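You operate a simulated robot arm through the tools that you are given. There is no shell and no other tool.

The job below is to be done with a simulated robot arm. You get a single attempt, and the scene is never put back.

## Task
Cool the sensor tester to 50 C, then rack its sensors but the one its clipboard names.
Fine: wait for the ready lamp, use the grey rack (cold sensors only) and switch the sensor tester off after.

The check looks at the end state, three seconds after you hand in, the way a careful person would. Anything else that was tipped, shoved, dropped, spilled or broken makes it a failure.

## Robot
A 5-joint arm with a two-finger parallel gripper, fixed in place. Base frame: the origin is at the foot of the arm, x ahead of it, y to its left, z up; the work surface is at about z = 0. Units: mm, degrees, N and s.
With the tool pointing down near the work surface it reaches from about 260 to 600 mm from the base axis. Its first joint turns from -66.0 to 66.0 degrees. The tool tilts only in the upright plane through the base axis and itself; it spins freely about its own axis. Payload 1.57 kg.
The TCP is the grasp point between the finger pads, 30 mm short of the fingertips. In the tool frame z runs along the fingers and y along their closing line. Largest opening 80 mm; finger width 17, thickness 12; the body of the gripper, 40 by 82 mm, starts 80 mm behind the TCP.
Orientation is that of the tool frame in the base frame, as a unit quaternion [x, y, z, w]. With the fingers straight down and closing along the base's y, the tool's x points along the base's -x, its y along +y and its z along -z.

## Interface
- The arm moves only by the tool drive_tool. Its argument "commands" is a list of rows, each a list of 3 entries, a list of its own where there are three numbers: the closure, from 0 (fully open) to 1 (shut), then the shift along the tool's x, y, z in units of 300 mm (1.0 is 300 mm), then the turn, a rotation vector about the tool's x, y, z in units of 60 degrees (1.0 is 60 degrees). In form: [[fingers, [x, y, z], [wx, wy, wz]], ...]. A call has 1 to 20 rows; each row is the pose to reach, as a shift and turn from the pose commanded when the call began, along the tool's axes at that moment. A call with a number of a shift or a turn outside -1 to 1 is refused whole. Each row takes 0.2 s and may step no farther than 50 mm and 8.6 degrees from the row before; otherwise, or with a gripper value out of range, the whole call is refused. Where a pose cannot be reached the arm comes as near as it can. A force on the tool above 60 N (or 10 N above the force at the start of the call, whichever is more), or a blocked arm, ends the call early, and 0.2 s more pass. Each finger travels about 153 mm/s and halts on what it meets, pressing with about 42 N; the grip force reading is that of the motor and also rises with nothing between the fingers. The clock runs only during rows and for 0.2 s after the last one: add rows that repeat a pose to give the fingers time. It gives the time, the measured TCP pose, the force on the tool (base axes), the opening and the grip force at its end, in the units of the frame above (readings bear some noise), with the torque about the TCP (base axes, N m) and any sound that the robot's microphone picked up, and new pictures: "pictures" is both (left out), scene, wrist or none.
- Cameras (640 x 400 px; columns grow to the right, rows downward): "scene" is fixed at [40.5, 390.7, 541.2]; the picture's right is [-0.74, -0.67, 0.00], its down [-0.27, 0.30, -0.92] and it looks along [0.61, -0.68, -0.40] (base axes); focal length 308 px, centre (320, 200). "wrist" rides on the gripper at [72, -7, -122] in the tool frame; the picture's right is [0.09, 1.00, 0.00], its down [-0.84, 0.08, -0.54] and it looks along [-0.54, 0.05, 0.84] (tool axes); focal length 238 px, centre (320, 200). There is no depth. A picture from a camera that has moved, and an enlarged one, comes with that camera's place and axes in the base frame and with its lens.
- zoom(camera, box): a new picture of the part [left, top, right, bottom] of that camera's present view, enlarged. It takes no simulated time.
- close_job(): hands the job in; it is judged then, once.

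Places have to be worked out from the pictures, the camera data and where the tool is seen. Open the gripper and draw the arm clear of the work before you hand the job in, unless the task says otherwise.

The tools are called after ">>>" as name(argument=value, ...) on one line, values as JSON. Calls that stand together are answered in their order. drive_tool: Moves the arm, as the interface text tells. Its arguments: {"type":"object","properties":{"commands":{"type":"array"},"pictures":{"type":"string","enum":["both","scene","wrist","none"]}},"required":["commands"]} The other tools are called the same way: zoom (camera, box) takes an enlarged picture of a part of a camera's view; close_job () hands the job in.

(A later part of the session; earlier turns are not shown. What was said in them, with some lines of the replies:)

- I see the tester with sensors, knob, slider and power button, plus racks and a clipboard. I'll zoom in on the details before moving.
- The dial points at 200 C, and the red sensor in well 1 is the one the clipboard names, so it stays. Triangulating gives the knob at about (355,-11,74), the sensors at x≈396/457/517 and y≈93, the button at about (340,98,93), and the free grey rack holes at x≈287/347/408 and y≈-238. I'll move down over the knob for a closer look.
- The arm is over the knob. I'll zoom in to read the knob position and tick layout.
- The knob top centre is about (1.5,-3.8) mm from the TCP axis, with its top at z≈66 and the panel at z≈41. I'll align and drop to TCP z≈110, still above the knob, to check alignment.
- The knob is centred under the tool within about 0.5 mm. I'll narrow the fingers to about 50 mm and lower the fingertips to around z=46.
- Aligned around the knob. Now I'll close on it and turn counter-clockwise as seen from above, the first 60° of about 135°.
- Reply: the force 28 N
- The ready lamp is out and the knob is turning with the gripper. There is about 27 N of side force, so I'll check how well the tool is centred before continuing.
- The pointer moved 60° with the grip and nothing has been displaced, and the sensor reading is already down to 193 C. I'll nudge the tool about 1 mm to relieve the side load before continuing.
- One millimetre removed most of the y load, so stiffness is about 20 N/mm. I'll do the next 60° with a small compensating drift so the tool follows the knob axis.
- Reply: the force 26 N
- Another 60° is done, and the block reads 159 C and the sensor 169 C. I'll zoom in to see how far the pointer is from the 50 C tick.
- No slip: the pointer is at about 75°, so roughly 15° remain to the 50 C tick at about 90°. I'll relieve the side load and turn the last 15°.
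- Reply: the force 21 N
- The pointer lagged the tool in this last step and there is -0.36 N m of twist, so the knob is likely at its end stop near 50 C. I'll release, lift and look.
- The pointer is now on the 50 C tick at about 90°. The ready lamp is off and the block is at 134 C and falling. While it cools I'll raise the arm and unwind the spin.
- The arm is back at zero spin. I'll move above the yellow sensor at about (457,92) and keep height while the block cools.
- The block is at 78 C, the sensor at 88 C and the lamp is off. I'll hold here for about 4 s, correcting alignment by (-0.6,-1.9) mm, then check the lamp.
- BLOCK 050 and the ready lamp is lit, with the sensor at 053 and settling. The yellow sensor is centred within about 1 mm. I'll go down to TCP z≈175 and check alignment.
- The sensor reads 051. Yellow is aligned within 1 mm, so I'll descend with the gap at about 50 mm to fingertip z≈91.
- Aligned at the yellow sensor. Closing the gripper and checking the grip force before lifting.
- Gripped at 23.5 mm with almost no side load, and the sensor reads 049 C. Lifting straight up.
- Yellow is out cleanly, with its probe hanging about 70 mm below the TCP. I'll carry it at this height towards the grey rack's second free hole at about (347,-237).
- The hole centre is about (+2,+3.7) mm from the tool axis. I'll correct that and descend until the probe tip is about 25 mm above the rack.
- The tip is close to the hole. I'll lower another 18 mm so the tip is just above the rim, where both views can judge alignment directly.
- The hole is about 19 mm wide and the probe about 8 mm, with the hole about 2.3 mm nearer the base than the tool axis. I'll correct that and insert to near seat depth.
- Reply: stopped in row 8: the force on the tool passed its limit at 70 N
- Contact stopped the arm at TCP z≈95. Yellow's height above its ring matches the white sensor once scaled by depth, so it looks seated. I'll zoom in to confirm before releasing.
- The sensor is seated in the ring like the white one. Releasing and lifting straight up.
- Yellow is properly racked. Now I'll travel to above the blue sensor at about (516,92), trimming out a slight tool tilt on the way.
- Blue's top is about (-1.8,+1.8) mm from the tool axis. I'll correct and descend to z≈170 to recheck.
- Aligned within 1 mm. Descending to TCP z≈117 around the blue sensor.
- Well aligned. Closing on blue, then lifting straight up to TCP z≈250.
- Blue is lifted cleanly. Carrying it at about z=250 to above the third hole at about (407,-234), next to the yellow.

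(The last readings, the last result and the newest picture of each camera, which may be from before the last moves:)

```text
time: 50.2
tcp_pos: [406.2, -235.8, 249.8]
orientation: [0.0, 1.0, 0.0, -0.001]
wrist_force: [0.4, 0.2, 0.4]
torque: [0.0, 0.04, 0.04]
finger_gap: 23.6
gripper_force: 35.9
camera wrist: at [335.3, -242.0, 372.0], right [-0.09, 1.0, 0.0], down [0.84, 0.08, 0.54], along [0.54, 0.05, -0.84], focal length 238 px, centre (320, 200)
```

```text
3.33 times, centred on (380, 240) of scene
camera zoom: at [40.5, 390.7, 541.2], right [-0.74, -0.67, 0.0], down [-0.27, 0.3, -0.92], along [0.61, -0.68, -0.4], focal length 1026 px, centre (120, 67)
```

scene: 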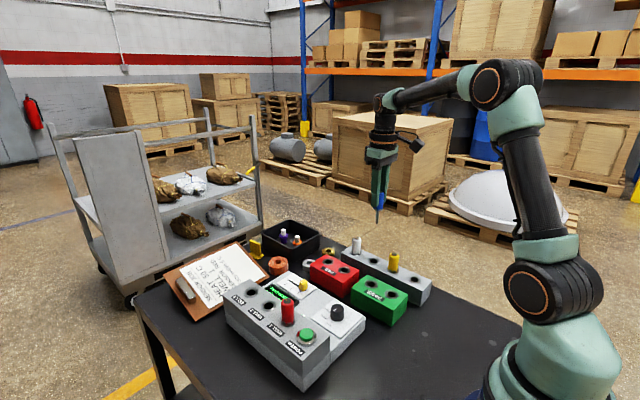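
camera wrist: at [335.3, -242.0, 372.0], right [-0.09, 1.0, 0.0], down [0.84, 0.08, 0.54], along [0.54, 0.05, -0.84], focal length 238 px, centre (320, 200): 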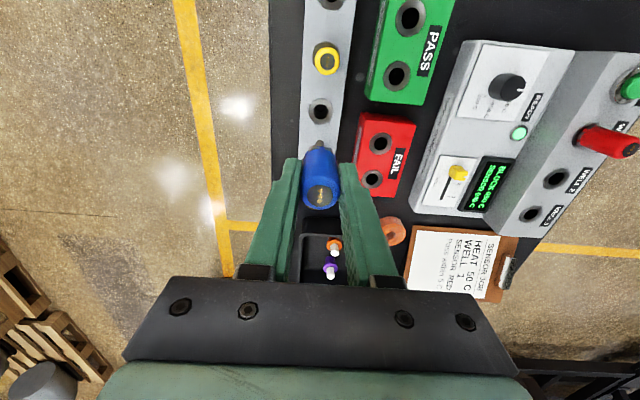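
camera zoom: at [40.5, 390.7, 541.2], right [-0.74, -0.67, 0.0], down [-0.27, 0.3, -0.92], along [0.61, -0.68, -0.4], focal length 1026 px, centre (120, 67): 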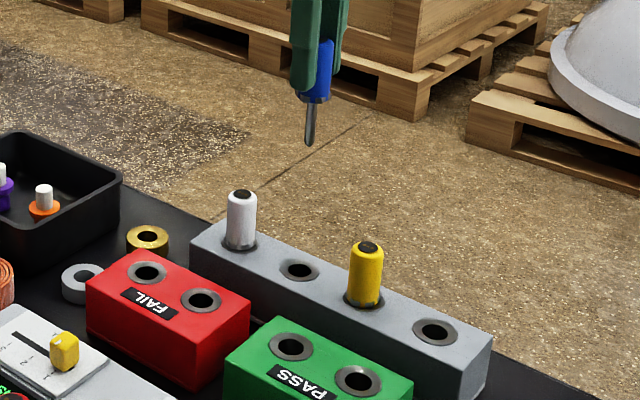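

Hole 3 is within 1 mm of the tool axis. Descending until the probe tip is just above the rim.

>>> drive_tool(commands=[[1, [-0.002, 0.0005, 0.05], [0, 0, 0]], [1, [-0.002, 0.0005, 0.15], [0, 0, 0]], [1, [-0.002, 0.0005, 0.25], [0, 0, 0]], [1, [-0.002, 0.0005, 0.33], [0, 0, 0]], [1, [-0.002, 0.0005, 0.36], [0, 0, 0]], [1, [-0.002, 0.0005, 0.36], [0, 0, 0]], [1, [-0.002, 0.0005, 0.36], [0, 0, 0]]], pictures="both")

>>> zoom(camera="wrist", box=[280, 100, 360, 160])

>>> zoom(camera="scene", box=[345, 225, 405, 285])

```text
time: 51.8
tcp_pos: [405.7, -237.5, 142.7]
orientation: [0.0, 1.0, 0.001, -0.001]
wrist_force: [0.2, -0.8, -0.4]
torque: [0.0, -0.01, -0.02]
finger_gap: 23.2
gripper_force: 35.8
camera wrist: at [335.7, -243.0, 264.8], right [-0.09, 1.0, 0.0], down [0.84, 0.08, 0.54], along [0.54, 0.05, -0.84], focal length 238 px, centre (320, 200)
```

scene: 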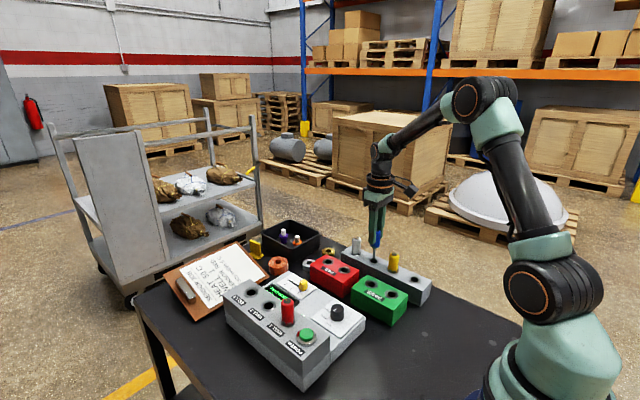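
wrist: 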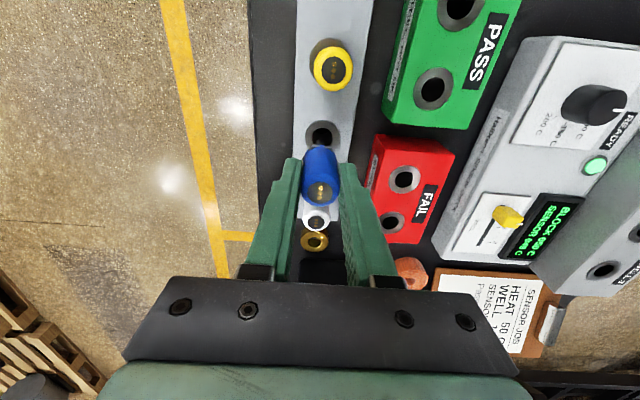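

```text
6.67 times, centred on (320, 130) of wrist
camera zoom: at [335.7, -243.0, 264.8], right [-0.09, 1.0, 0.0], down [0.84, 0.08, 0.54], along [0.54, 0.05, -0.84], focal length 1589 px, centre (320, 667)
```

zoom: 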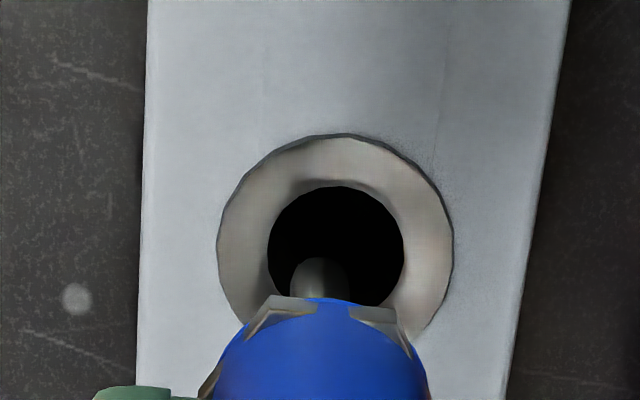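

```text
6.67 times, centred on (375, 255) of scene
camera zoom: at [40.5, 390.7, 541.2], right [-0.74, -0.67, 0.0], down [-0.27, 0.3, -0.92], along [0.61, -0.68, -0.4], focal length 2051 px, centre (-47, -167)
```

zoom: 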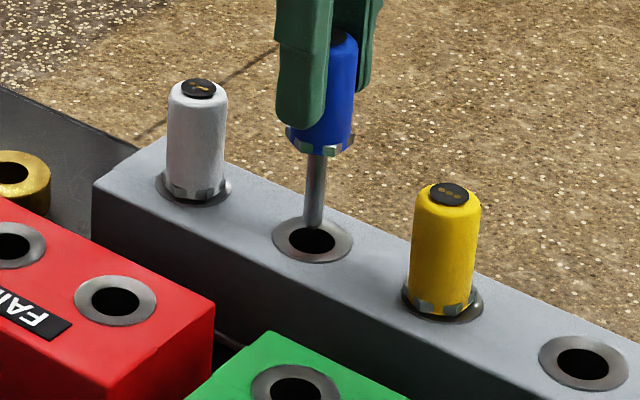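

The hole is about 1.5 mm towards +y and aligned in x. I'll correct and insert to about 4 mm above the expected seat.

>>> drive_tool(commands=[[1, [0, 0.005, 0], [0, 0, 0]], [1, [0, 0.005, 0.02], [0, 0, 0]], [1, [0, 0.005, 0.05], [0, 0, 0]], [1, [0, 0.005, 0.09], [0, 0, 0]], [1, [0, 0.005, 0.13], [0, 0, 0]], [1, [0, 0.005, 0.15], [0, 0, 0]], [1, [0, 0.005, 0.163], [0, 0, 0]], [1, [0, 0.005, 0.163], [0, 0, 0]]], pictures="both")

>>> zoom(camera="scene", box=[345, 225, 405, 285])

```text
time: 53.6
tcp_pos: [407.4, -236.8, 96.3]
orientation: [0.0, 1.0, -0.001, 0.002]
wrist_force: [-5.0, 5.7, 33.5]
torque: [0.25, 0.15, 0.01]
finger_gap: 23.6
gripper_force: 36.2
camera wrist: at [336.2, -241.2, 217.4], right [-0.09, 1.0, 0.0], down [0.84, 0.08, 0.54], along [0.54, 0.05, -0.84], focal length 238 px, centre (320, 200)
```

scene: 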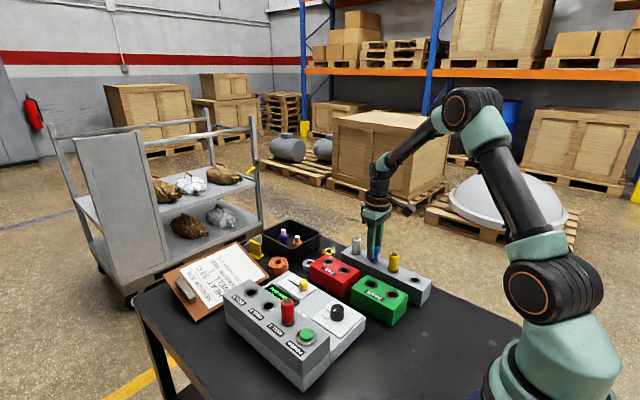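
wrist: 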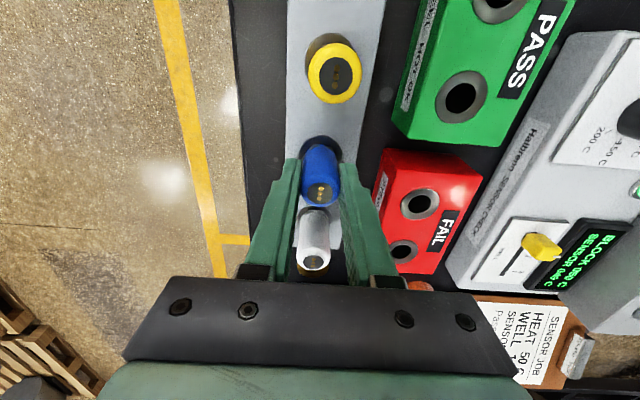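

```text
6.67 times, centred on (375, 255) of scene
camera zoom: at [40.3, 390.7, 541.1], right [-0.74, -0.67, 0.0], down [-0.27, 0.3, -0.92], along [0.61, -0.68, -0.4], focal length 2051 px, centre (-47, -167)
```

zoom: 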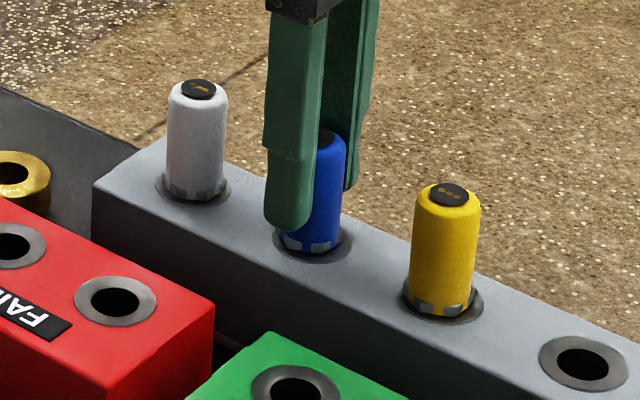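

There is 33 N of contact at z≈95.5, the same level as yellow's seat. I'll zoom in to confirm the blue skirt is on the ring.

>>> zoom(camera="scene", box=[355, 235, 395, 275])

>>> zoom(camera="wrist", box=[260, 110, 380, 230])

```text
10.00 times, centred on (375, 255) of scene
camera zoom: at [40.3, 390.7, 541.1], right [-0.74, -0.67, 0.0], down [-0.27, 0.3, -0.92], along [0.61, -0.68, -0.4], focal length 3077 px, centre (-230, -350)
```

zoom: 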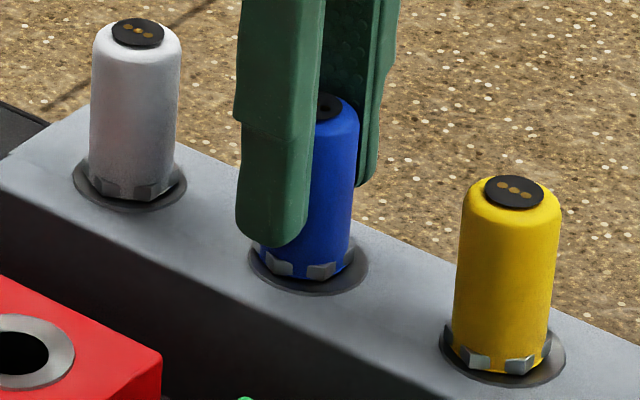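

```text
3.33 times, centred on (320, 170) of wrist
camera zoom: at [336.2, -241.2, 217.4], right [-0.09, 1.0, 0.0], down [0.84, 0.08, 0.54], along [0.54, 0.05, -0.84], focal length 794 px, centre (320, 300)
```

zoom: 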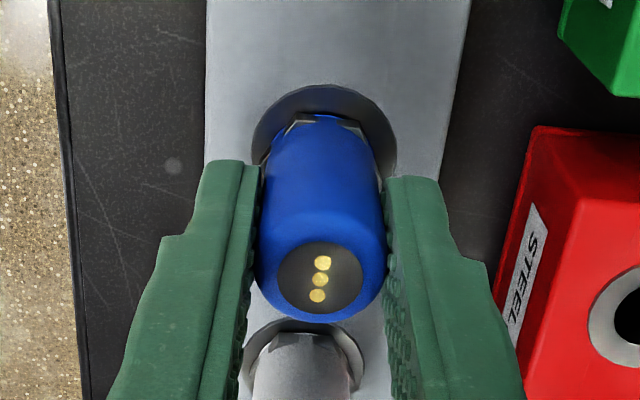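

Blue's skirt sits in the ring like the others. Releasing and lifting straight up.

>>> drive_tool(commands=[[0.6, [0, 0, -0.004], [0, 0, 0]], [0.375, [0, 0, -0.004], [0, 0, 0]], [0.375, [0, 0, -0.004], [0, 0, 0]], [0.375, [0, 0, -0.05], [0, 0, 0]], [0.375, [0, 0, -0.12], [0, 0, 0]], [0.375, [0, 0, -0.22], [0, 0, 0]], [0.375, [0, 0, -0.35], [0, 0, 0]], [0.375, [0, 0, -0.45], [0, 0, 0]], [0.375, [0, 0, -0.45], [0, 0, 0]]], pictures="both")

>>> zoom(camera="scene", box=[340, 220, 440, 310])

>>> zoom(camera="wrist", box=[270, 30, 390, 200])

```text
time: 55.6
tcp_pos: [406.6, -234.8, 227.5]
orientation: [0.0, 1.0, -0.001, -0.001]
wrist_force: [-1.1, 0.5, -1.0]
torque: [-0.01, -0.03, 0.0]
finger_gap: 49.8
gripper_force: 0.1
camera wrist: at [335.7, -240.7, 349.4], right [-0.09, 1.0, 0.0], down [0.84, 0.08, 0.54], along [0.54, 0.05, -0.84], focal length 238 px, centre (320, 200)
```

scene: 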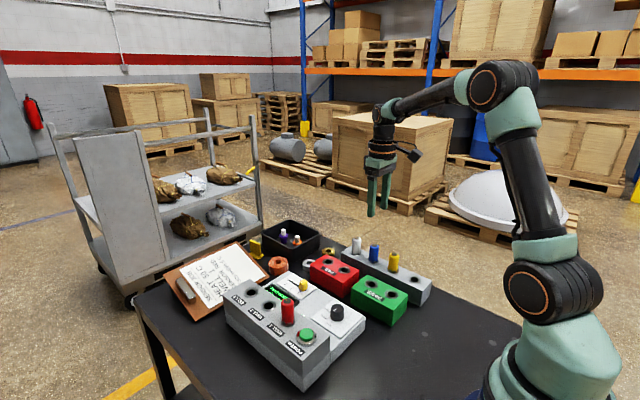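
wrist: 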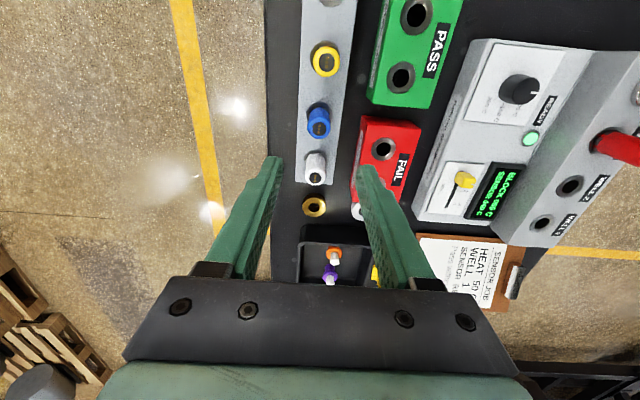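

```text
4.44 times, centred on (390, 265) of scene
camera zoom: at [40.5, 390.7, 541.2], right [-0.74, -0.67, 0.0], down [-0.27, 0.3, -0.92], along [0.61, -0.68, -0.4], focal length 1367 px, centre (9, -89)
```

zoom: 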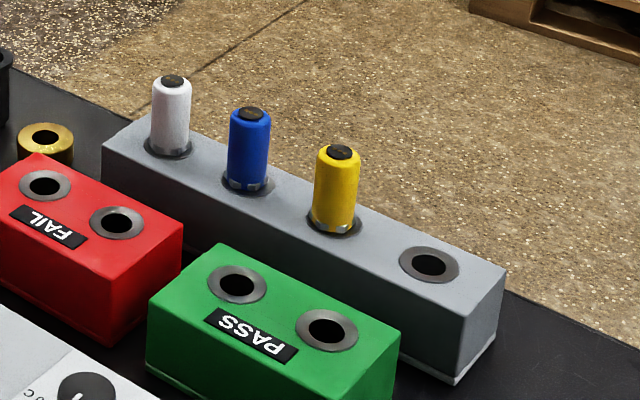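

```text
2.35 times, centred on (330, 115) of wrist
camera zoom: at [335.7, -240.7, 349.4], right [-0.09, 1.0, 0.0], down [0.84, 0.08, 0.54], along [0.54, 0.05, -0.84], focal length 561 px, centre (296, 400)
```

zoom: 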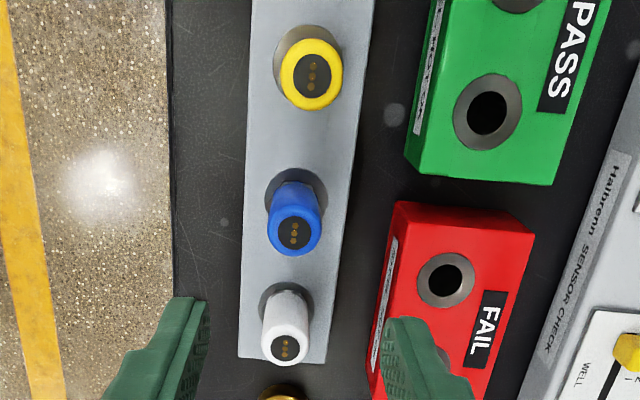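

Both sensors are seated in the grey rack beside the white one. Next is the power button at about (340,98), so I'll travel there with the fingers closing.

>>> drive_tool(commands=[[0.375, [0.015, 0.08, 0], [0, 0, 0]], [0.375, [0.04, 0.2, 0], [0, 0, 0]], [0.375, [0.065, 0.34, 0], [0, 0, 0]], [0.375, [0.09, 0.48, 0], [0, 0, 0]], [0.375, [0.12, 0.6, 0], [0, 0, 0]], [0.375, [0.133, 0.667, 0], [0, 0, 0]]], pictures="none")

>>> drive_tool(commands=[[0.6, [0.02, 0.1, 0], [0, 0, 0]], [0.8, [0.05, 0.22, 0], [0, 0, 0]], [1, [0.075, 0.35, 0], [0, 0, 0]], [1, [0.0923, 0.439, 0], [0, 0, 0]], [1, [0.0923, 0.439, 0], [0, 0, 0]], [1, [0.0923, 0.439, 0], [0, 0, 0]]], pictures="both")

>>> zoom(camera="wrist", box=[270, 80, 370, 170])

>>> zoom(camera="wrist", box=[170, 60, 340, 240])

```text
time: 57.0
tcp_pos: [364.1, -33.5, 227.7]
orientation: [0.001, 1.0, 0.001, -0.002]
wrist_force: [-0.5, -2.1, 0.5]
torque: [0.0, 0.02, -0.01]
finger_gap: 50.2
gripper_force: 0.1
```

```text
time: 58.4
tcp_pos: [336.2, 97.1, 228.6]
orientation: [-0.001, 1.0, 0.0, -0.001]
wrist_force: [0.1, -0.7, -0.1]
torque: [0.0, -0.03, 0.0]
finger_gap: 0.0
gripper_force: 21.7
camera wrist: at [265.6, 91.2, 350.9], right [-0.09, 1.0, 0.0], down [0.84, 0.08, 0.54], along [0.54, 0.05, -0.84], focal length 238 px, centre (320, 200)
```

scene: 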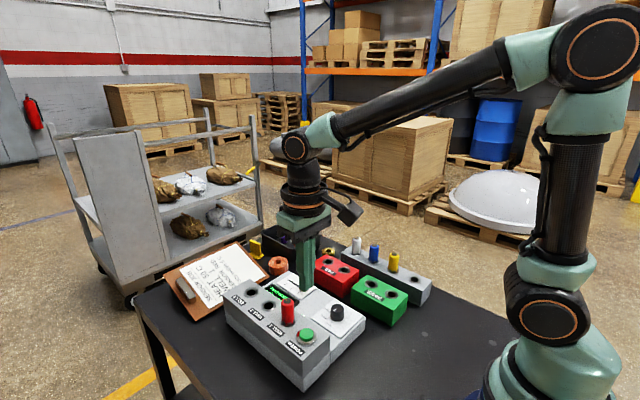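
wrist: 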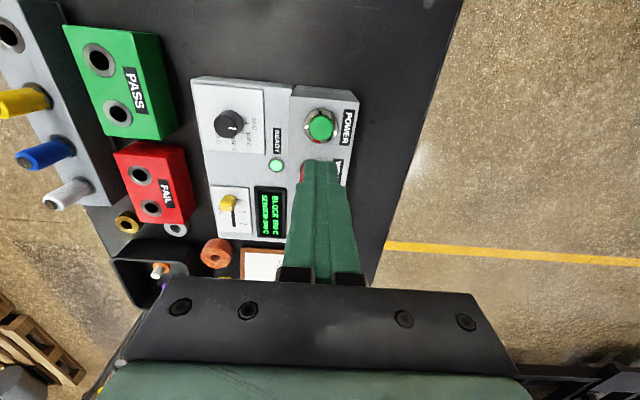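

```text
4.44 times, centred on (320, 125) of wrist
camera zoom: at [265.6, 91.2, 350.9], right [-0.09, 1.0, 0.0], down [0.84, 0.08, 0.54], along [0.54, 0.05, -0.84], focal length 1059 px, centre (320, 533)
```

zoom: 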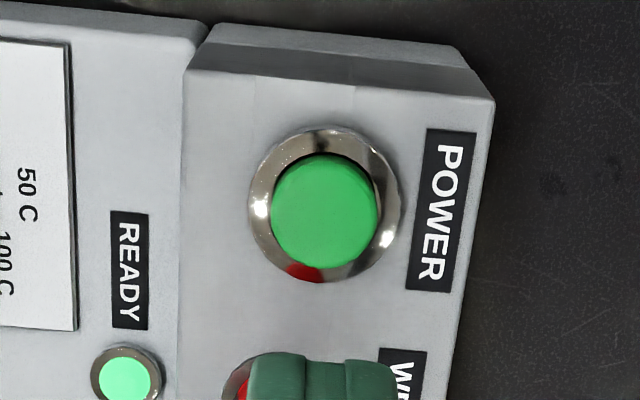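

```text
2.22 times, centred on (255, 150) of wrist
camera zoom: at [265.6, 91.2, 350.9], right [-0.09, 1.0, 0.0], down [0.84, 0.08, 0.54], along [0.54, 0.05, -0.84], focal length 530 px, centre (464, 311)
```

zoom: 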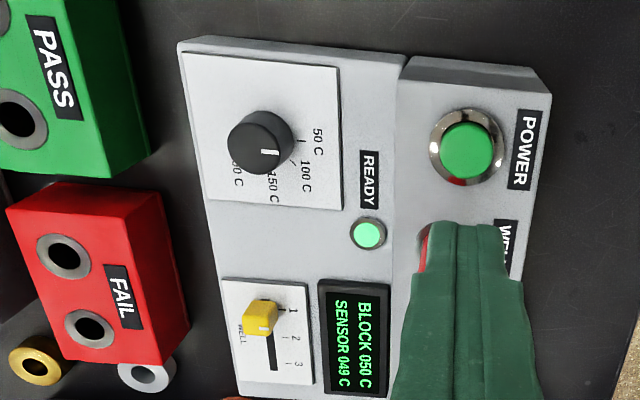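

BLOCK still shows 050 with the ready lamp lit. The button is about (+1.7,+0.4) mm from the tool axis, so I'll correct and lower the closed fingertips to just above it.

>>> drive_tool(commands=[[1, [-0.0057, 0.0013, 0.04], [0, 0, 0]], [1, [-0.0057, 0.0013, 0.14], [0, 0, 0]], [1, [-0.0057, 0.0013, 0.24], [0, 0, 0]], [1, [-0.0057, 0.0013, 0.31], [0, 0, 0]], [1, [-0.0057, 0.0013, 0.33], [0, 0, 0]], [1, [-0.0057, 0.0013, 0.33], [0, 0, 0]]], pictures="both")

>>> zoom(camera="scene", box=[260, 280, 360, 370])

>>> zoom(camera="wrist", box=[270, 110, 370, 200])

```text
time: 59.8
tcp_pos: [339.1, 96.4, 131.1]
orientation: [0.0, 1.0, 0.0, -0.001]
wrist_force: [0.3, -0.3, 0.1]
torque: [0.0, 0.01, -0.01]
finger_gap: 0.1
gripper_force: 20.6
camera wrist: at [267.4, 90.6, 251.9], right [-0.09, 1.0, 0.0], down [0.84, 0.08, 0.54], along [0.54, 0.05, -0.84], focal length 238 px, centre (320, 200)
```

scene: 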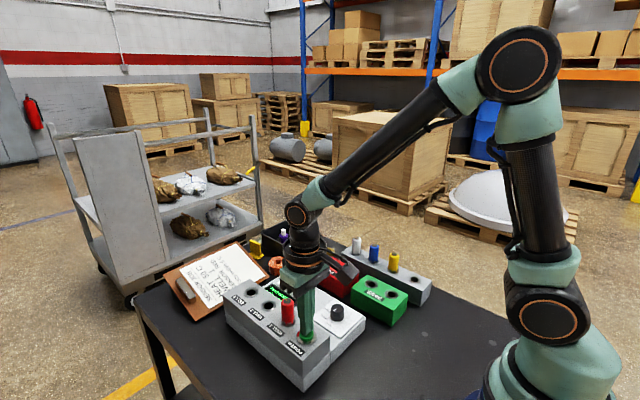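
wrist: 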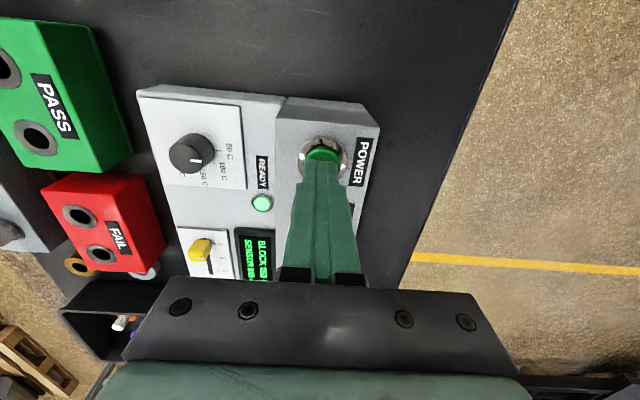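

```text
4.44 times, centred on (310, 325) of scene
camera zoom: at [40.5, 390.7, 541.2], right [-0.74, -0.67, 0.0], down [-0.27, 0.3, -0.92], along [0.61, -0.68, -0.4], focal length 1367 px, centre (364, -356)
```

zoom: 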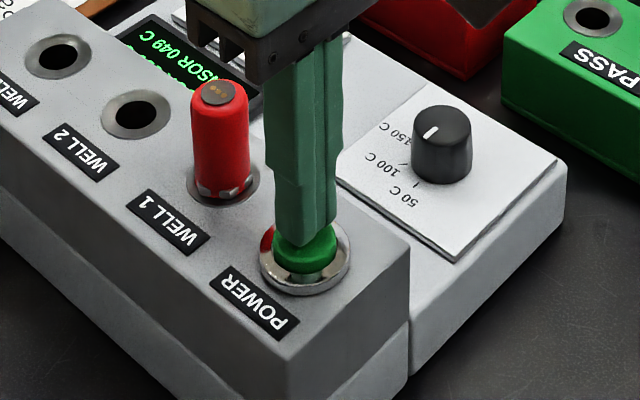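

```text
4.44 times, centred on (320, 155) of wrist
camera zoom: at [267.4, 90.6, 251.9], right [-0.09, 1.0, 0.0], down [0.84, 0.08, 0.54], along [0.54, 0.05, -0.84], focal length 1059 px, centre (320, 400)
```

zoom: 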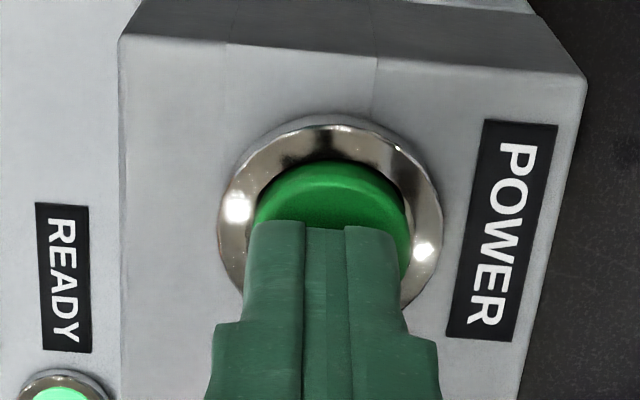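

The fingertips are just above the button and centred. I'll press down slowly and watch the force and any click.

>>> drive_tool(commands=[[1, [0, 0.003, 0.007], [0, 0, 0]], [1, [0, 0.003, 0.014], [0, 0, 0]], [1, [0, 0.003, 0.02], [0, 0, 0]], [1, [0, 0.003, 0.025], [0, 0, 0]], [1, [0, 0.003, 0.03], [0, 0, 0]]], pictures="both")

>>> zoom(camera="scene", box=[240, 270, 360, 370])

```text
time: 61.0
tcp_pos: [339.8, 98.3, 120.9]
orientation: [0.001, 1.0, 0.001, 0.0]
wrist_force: [-7.8, -6.4, 18.3]
torque: [-0.15, 0.2, 0.0]
finger_gap: 0.2
gripper_force: 21.1
heard: click
camera wrist: at [268.5, 92.3, 243.1], right [-0.09, 1.0, 0.0], down [0.84, 0.08, 0.54], along [0.54, 0.05, -0.84], focal length 238 px, centre (320, 200)
```

scene: 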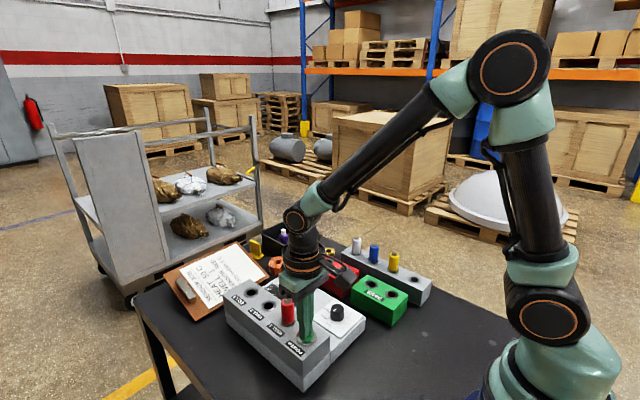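
wrist: 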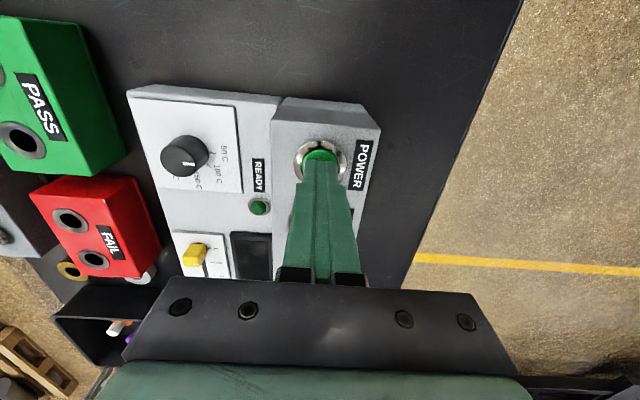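

```text
4.00 times, centred on (300, 320) of scene
camera zoom: at [40.4, 390.6, 541.2], right [-0.74, -0.67, 0.0], down [-0.27, 0.3, -0.92], along [0.61, -0.68, -0.4], focal length 1231 px, centre (400, -280)
```

zoom: 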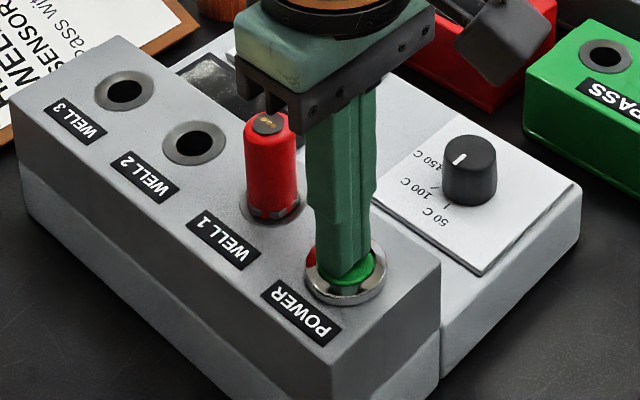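

A click was heard, the display is dark and the ready lamp is off. I'll lift straight up and open the gripper.

>>> drive_tool(commands=[[1, [0, 0, -0.02], [0, 0, 0]], [1, [0, 0, -0.06], [0, 0, 0]], [1, [0, 0, -0.15], [0, 0, 0]], [1, [0, 0, -0.28], [0, 0, 0]], [1, [0, 0, -0.42], [0, 0, 0]], [0.6, [0, 0, -0.56], [0, 0, 0]], [0.2, [0, 0, -0.7], [0, 0, 0]], [0, [0, 0, -0.8], [0, 0, 0]], [0, [0, 0, -0.8], [0, 0, 0]]], pictures="both")

>>> zoom(camera="scene", box=[220, 220, 440, 390])

>>> zoom(camera="wrist", box=[80, 20, 400, 240])

```text
time: 63.0
tcp_pos: [338.6, 96.6, 360.5]
orientation: [0.0, 1.0, 0.0, -0.001]
wrist_force: [0.2, -0.6, -0.7]
torque: [-0.02, -0.01, -0.01]
finger_gap: 79.9
gripper_force: 0.1
camera wrist: at [268.0, 91.1, 482.6], right [-0.09, 1.0, 0.0], down [0.84, 0.08, 0.54], along [0.54, 0.05, -0.84], focal length 238 px, centre (320, 200)
```

scene: 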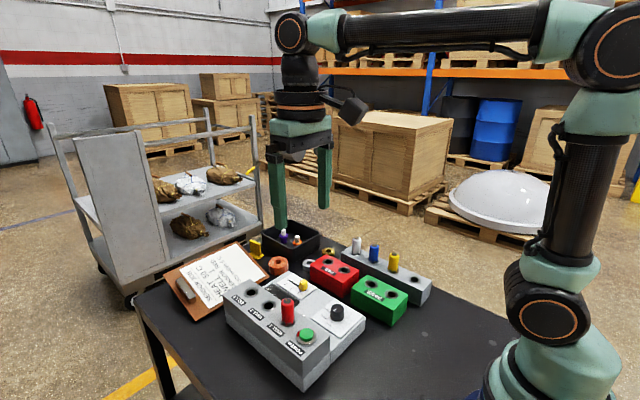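
wrist: 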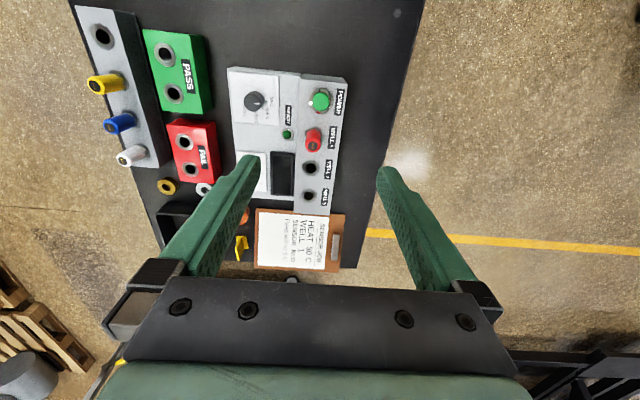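

```text
2.35 times, centred on (330, 305) of scene
camera zoom: at [40.5, 390.7, 541.2], right [-0.74, -0.67, 0.0], down [-0.27, 0.3, -0.92], along [0.61, -0.68, -0.4], focal length 724 px, centre (296, -47)
```

zoom: 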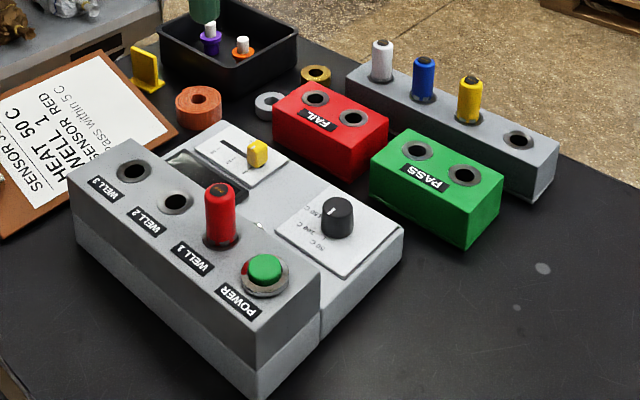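

```text
1.82 times, centred on (240, 130) of wrist
camera zoom: at [268.0, 91.1, 482.6], right [-0.09, 1.0, 0.0], down [0.84, 0.08, 0.54], along [0.54, 0.05, -0.84], focal length 433 px, centre (466, 327)
```

zoom: 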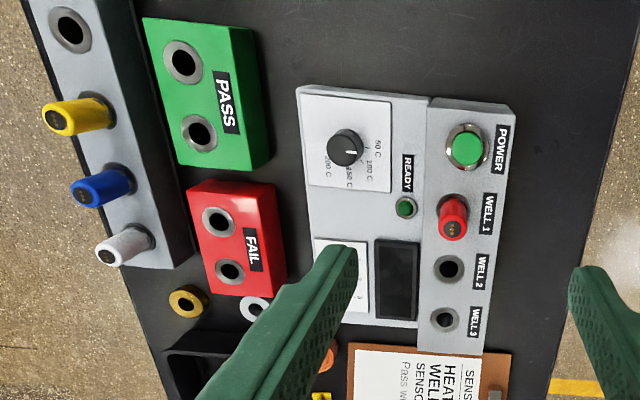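

The tester is off, its display and lamp are dark, and the dial is at 50 C. Yellow and blue are in the grey rack, red is still in well 1, and nothing else has moved. The gripper is open and the arm is clear, so I'm handing in.

>>> close_job()

```text
The job is handed in.
```

The job is done and handed in; I haven't seen the check's verdict.

- **Cooling:** I turned the dial to 50 C and waited until the display read BLOCK 050 and the ready lamp was lit. The well 1 reading (red, the only sensor displayed) was 049 C when I took hold of yellow.
- **Sensors:** The yellow and blue sensors are now in the grey rack next to the white one. The clipboard names red, so I left it in well 1.
- **Power:** I pressed the power button once and heard a click. The display and lamp are dark.

Seating yellow pushed hard enough to trip the arm's force limit (about 70 N). Afterwards it sat at the same height as the white sensor and I saw no damage. In the final pictures nothing else looked moved or tipped. The arm finished open and clear of the table.
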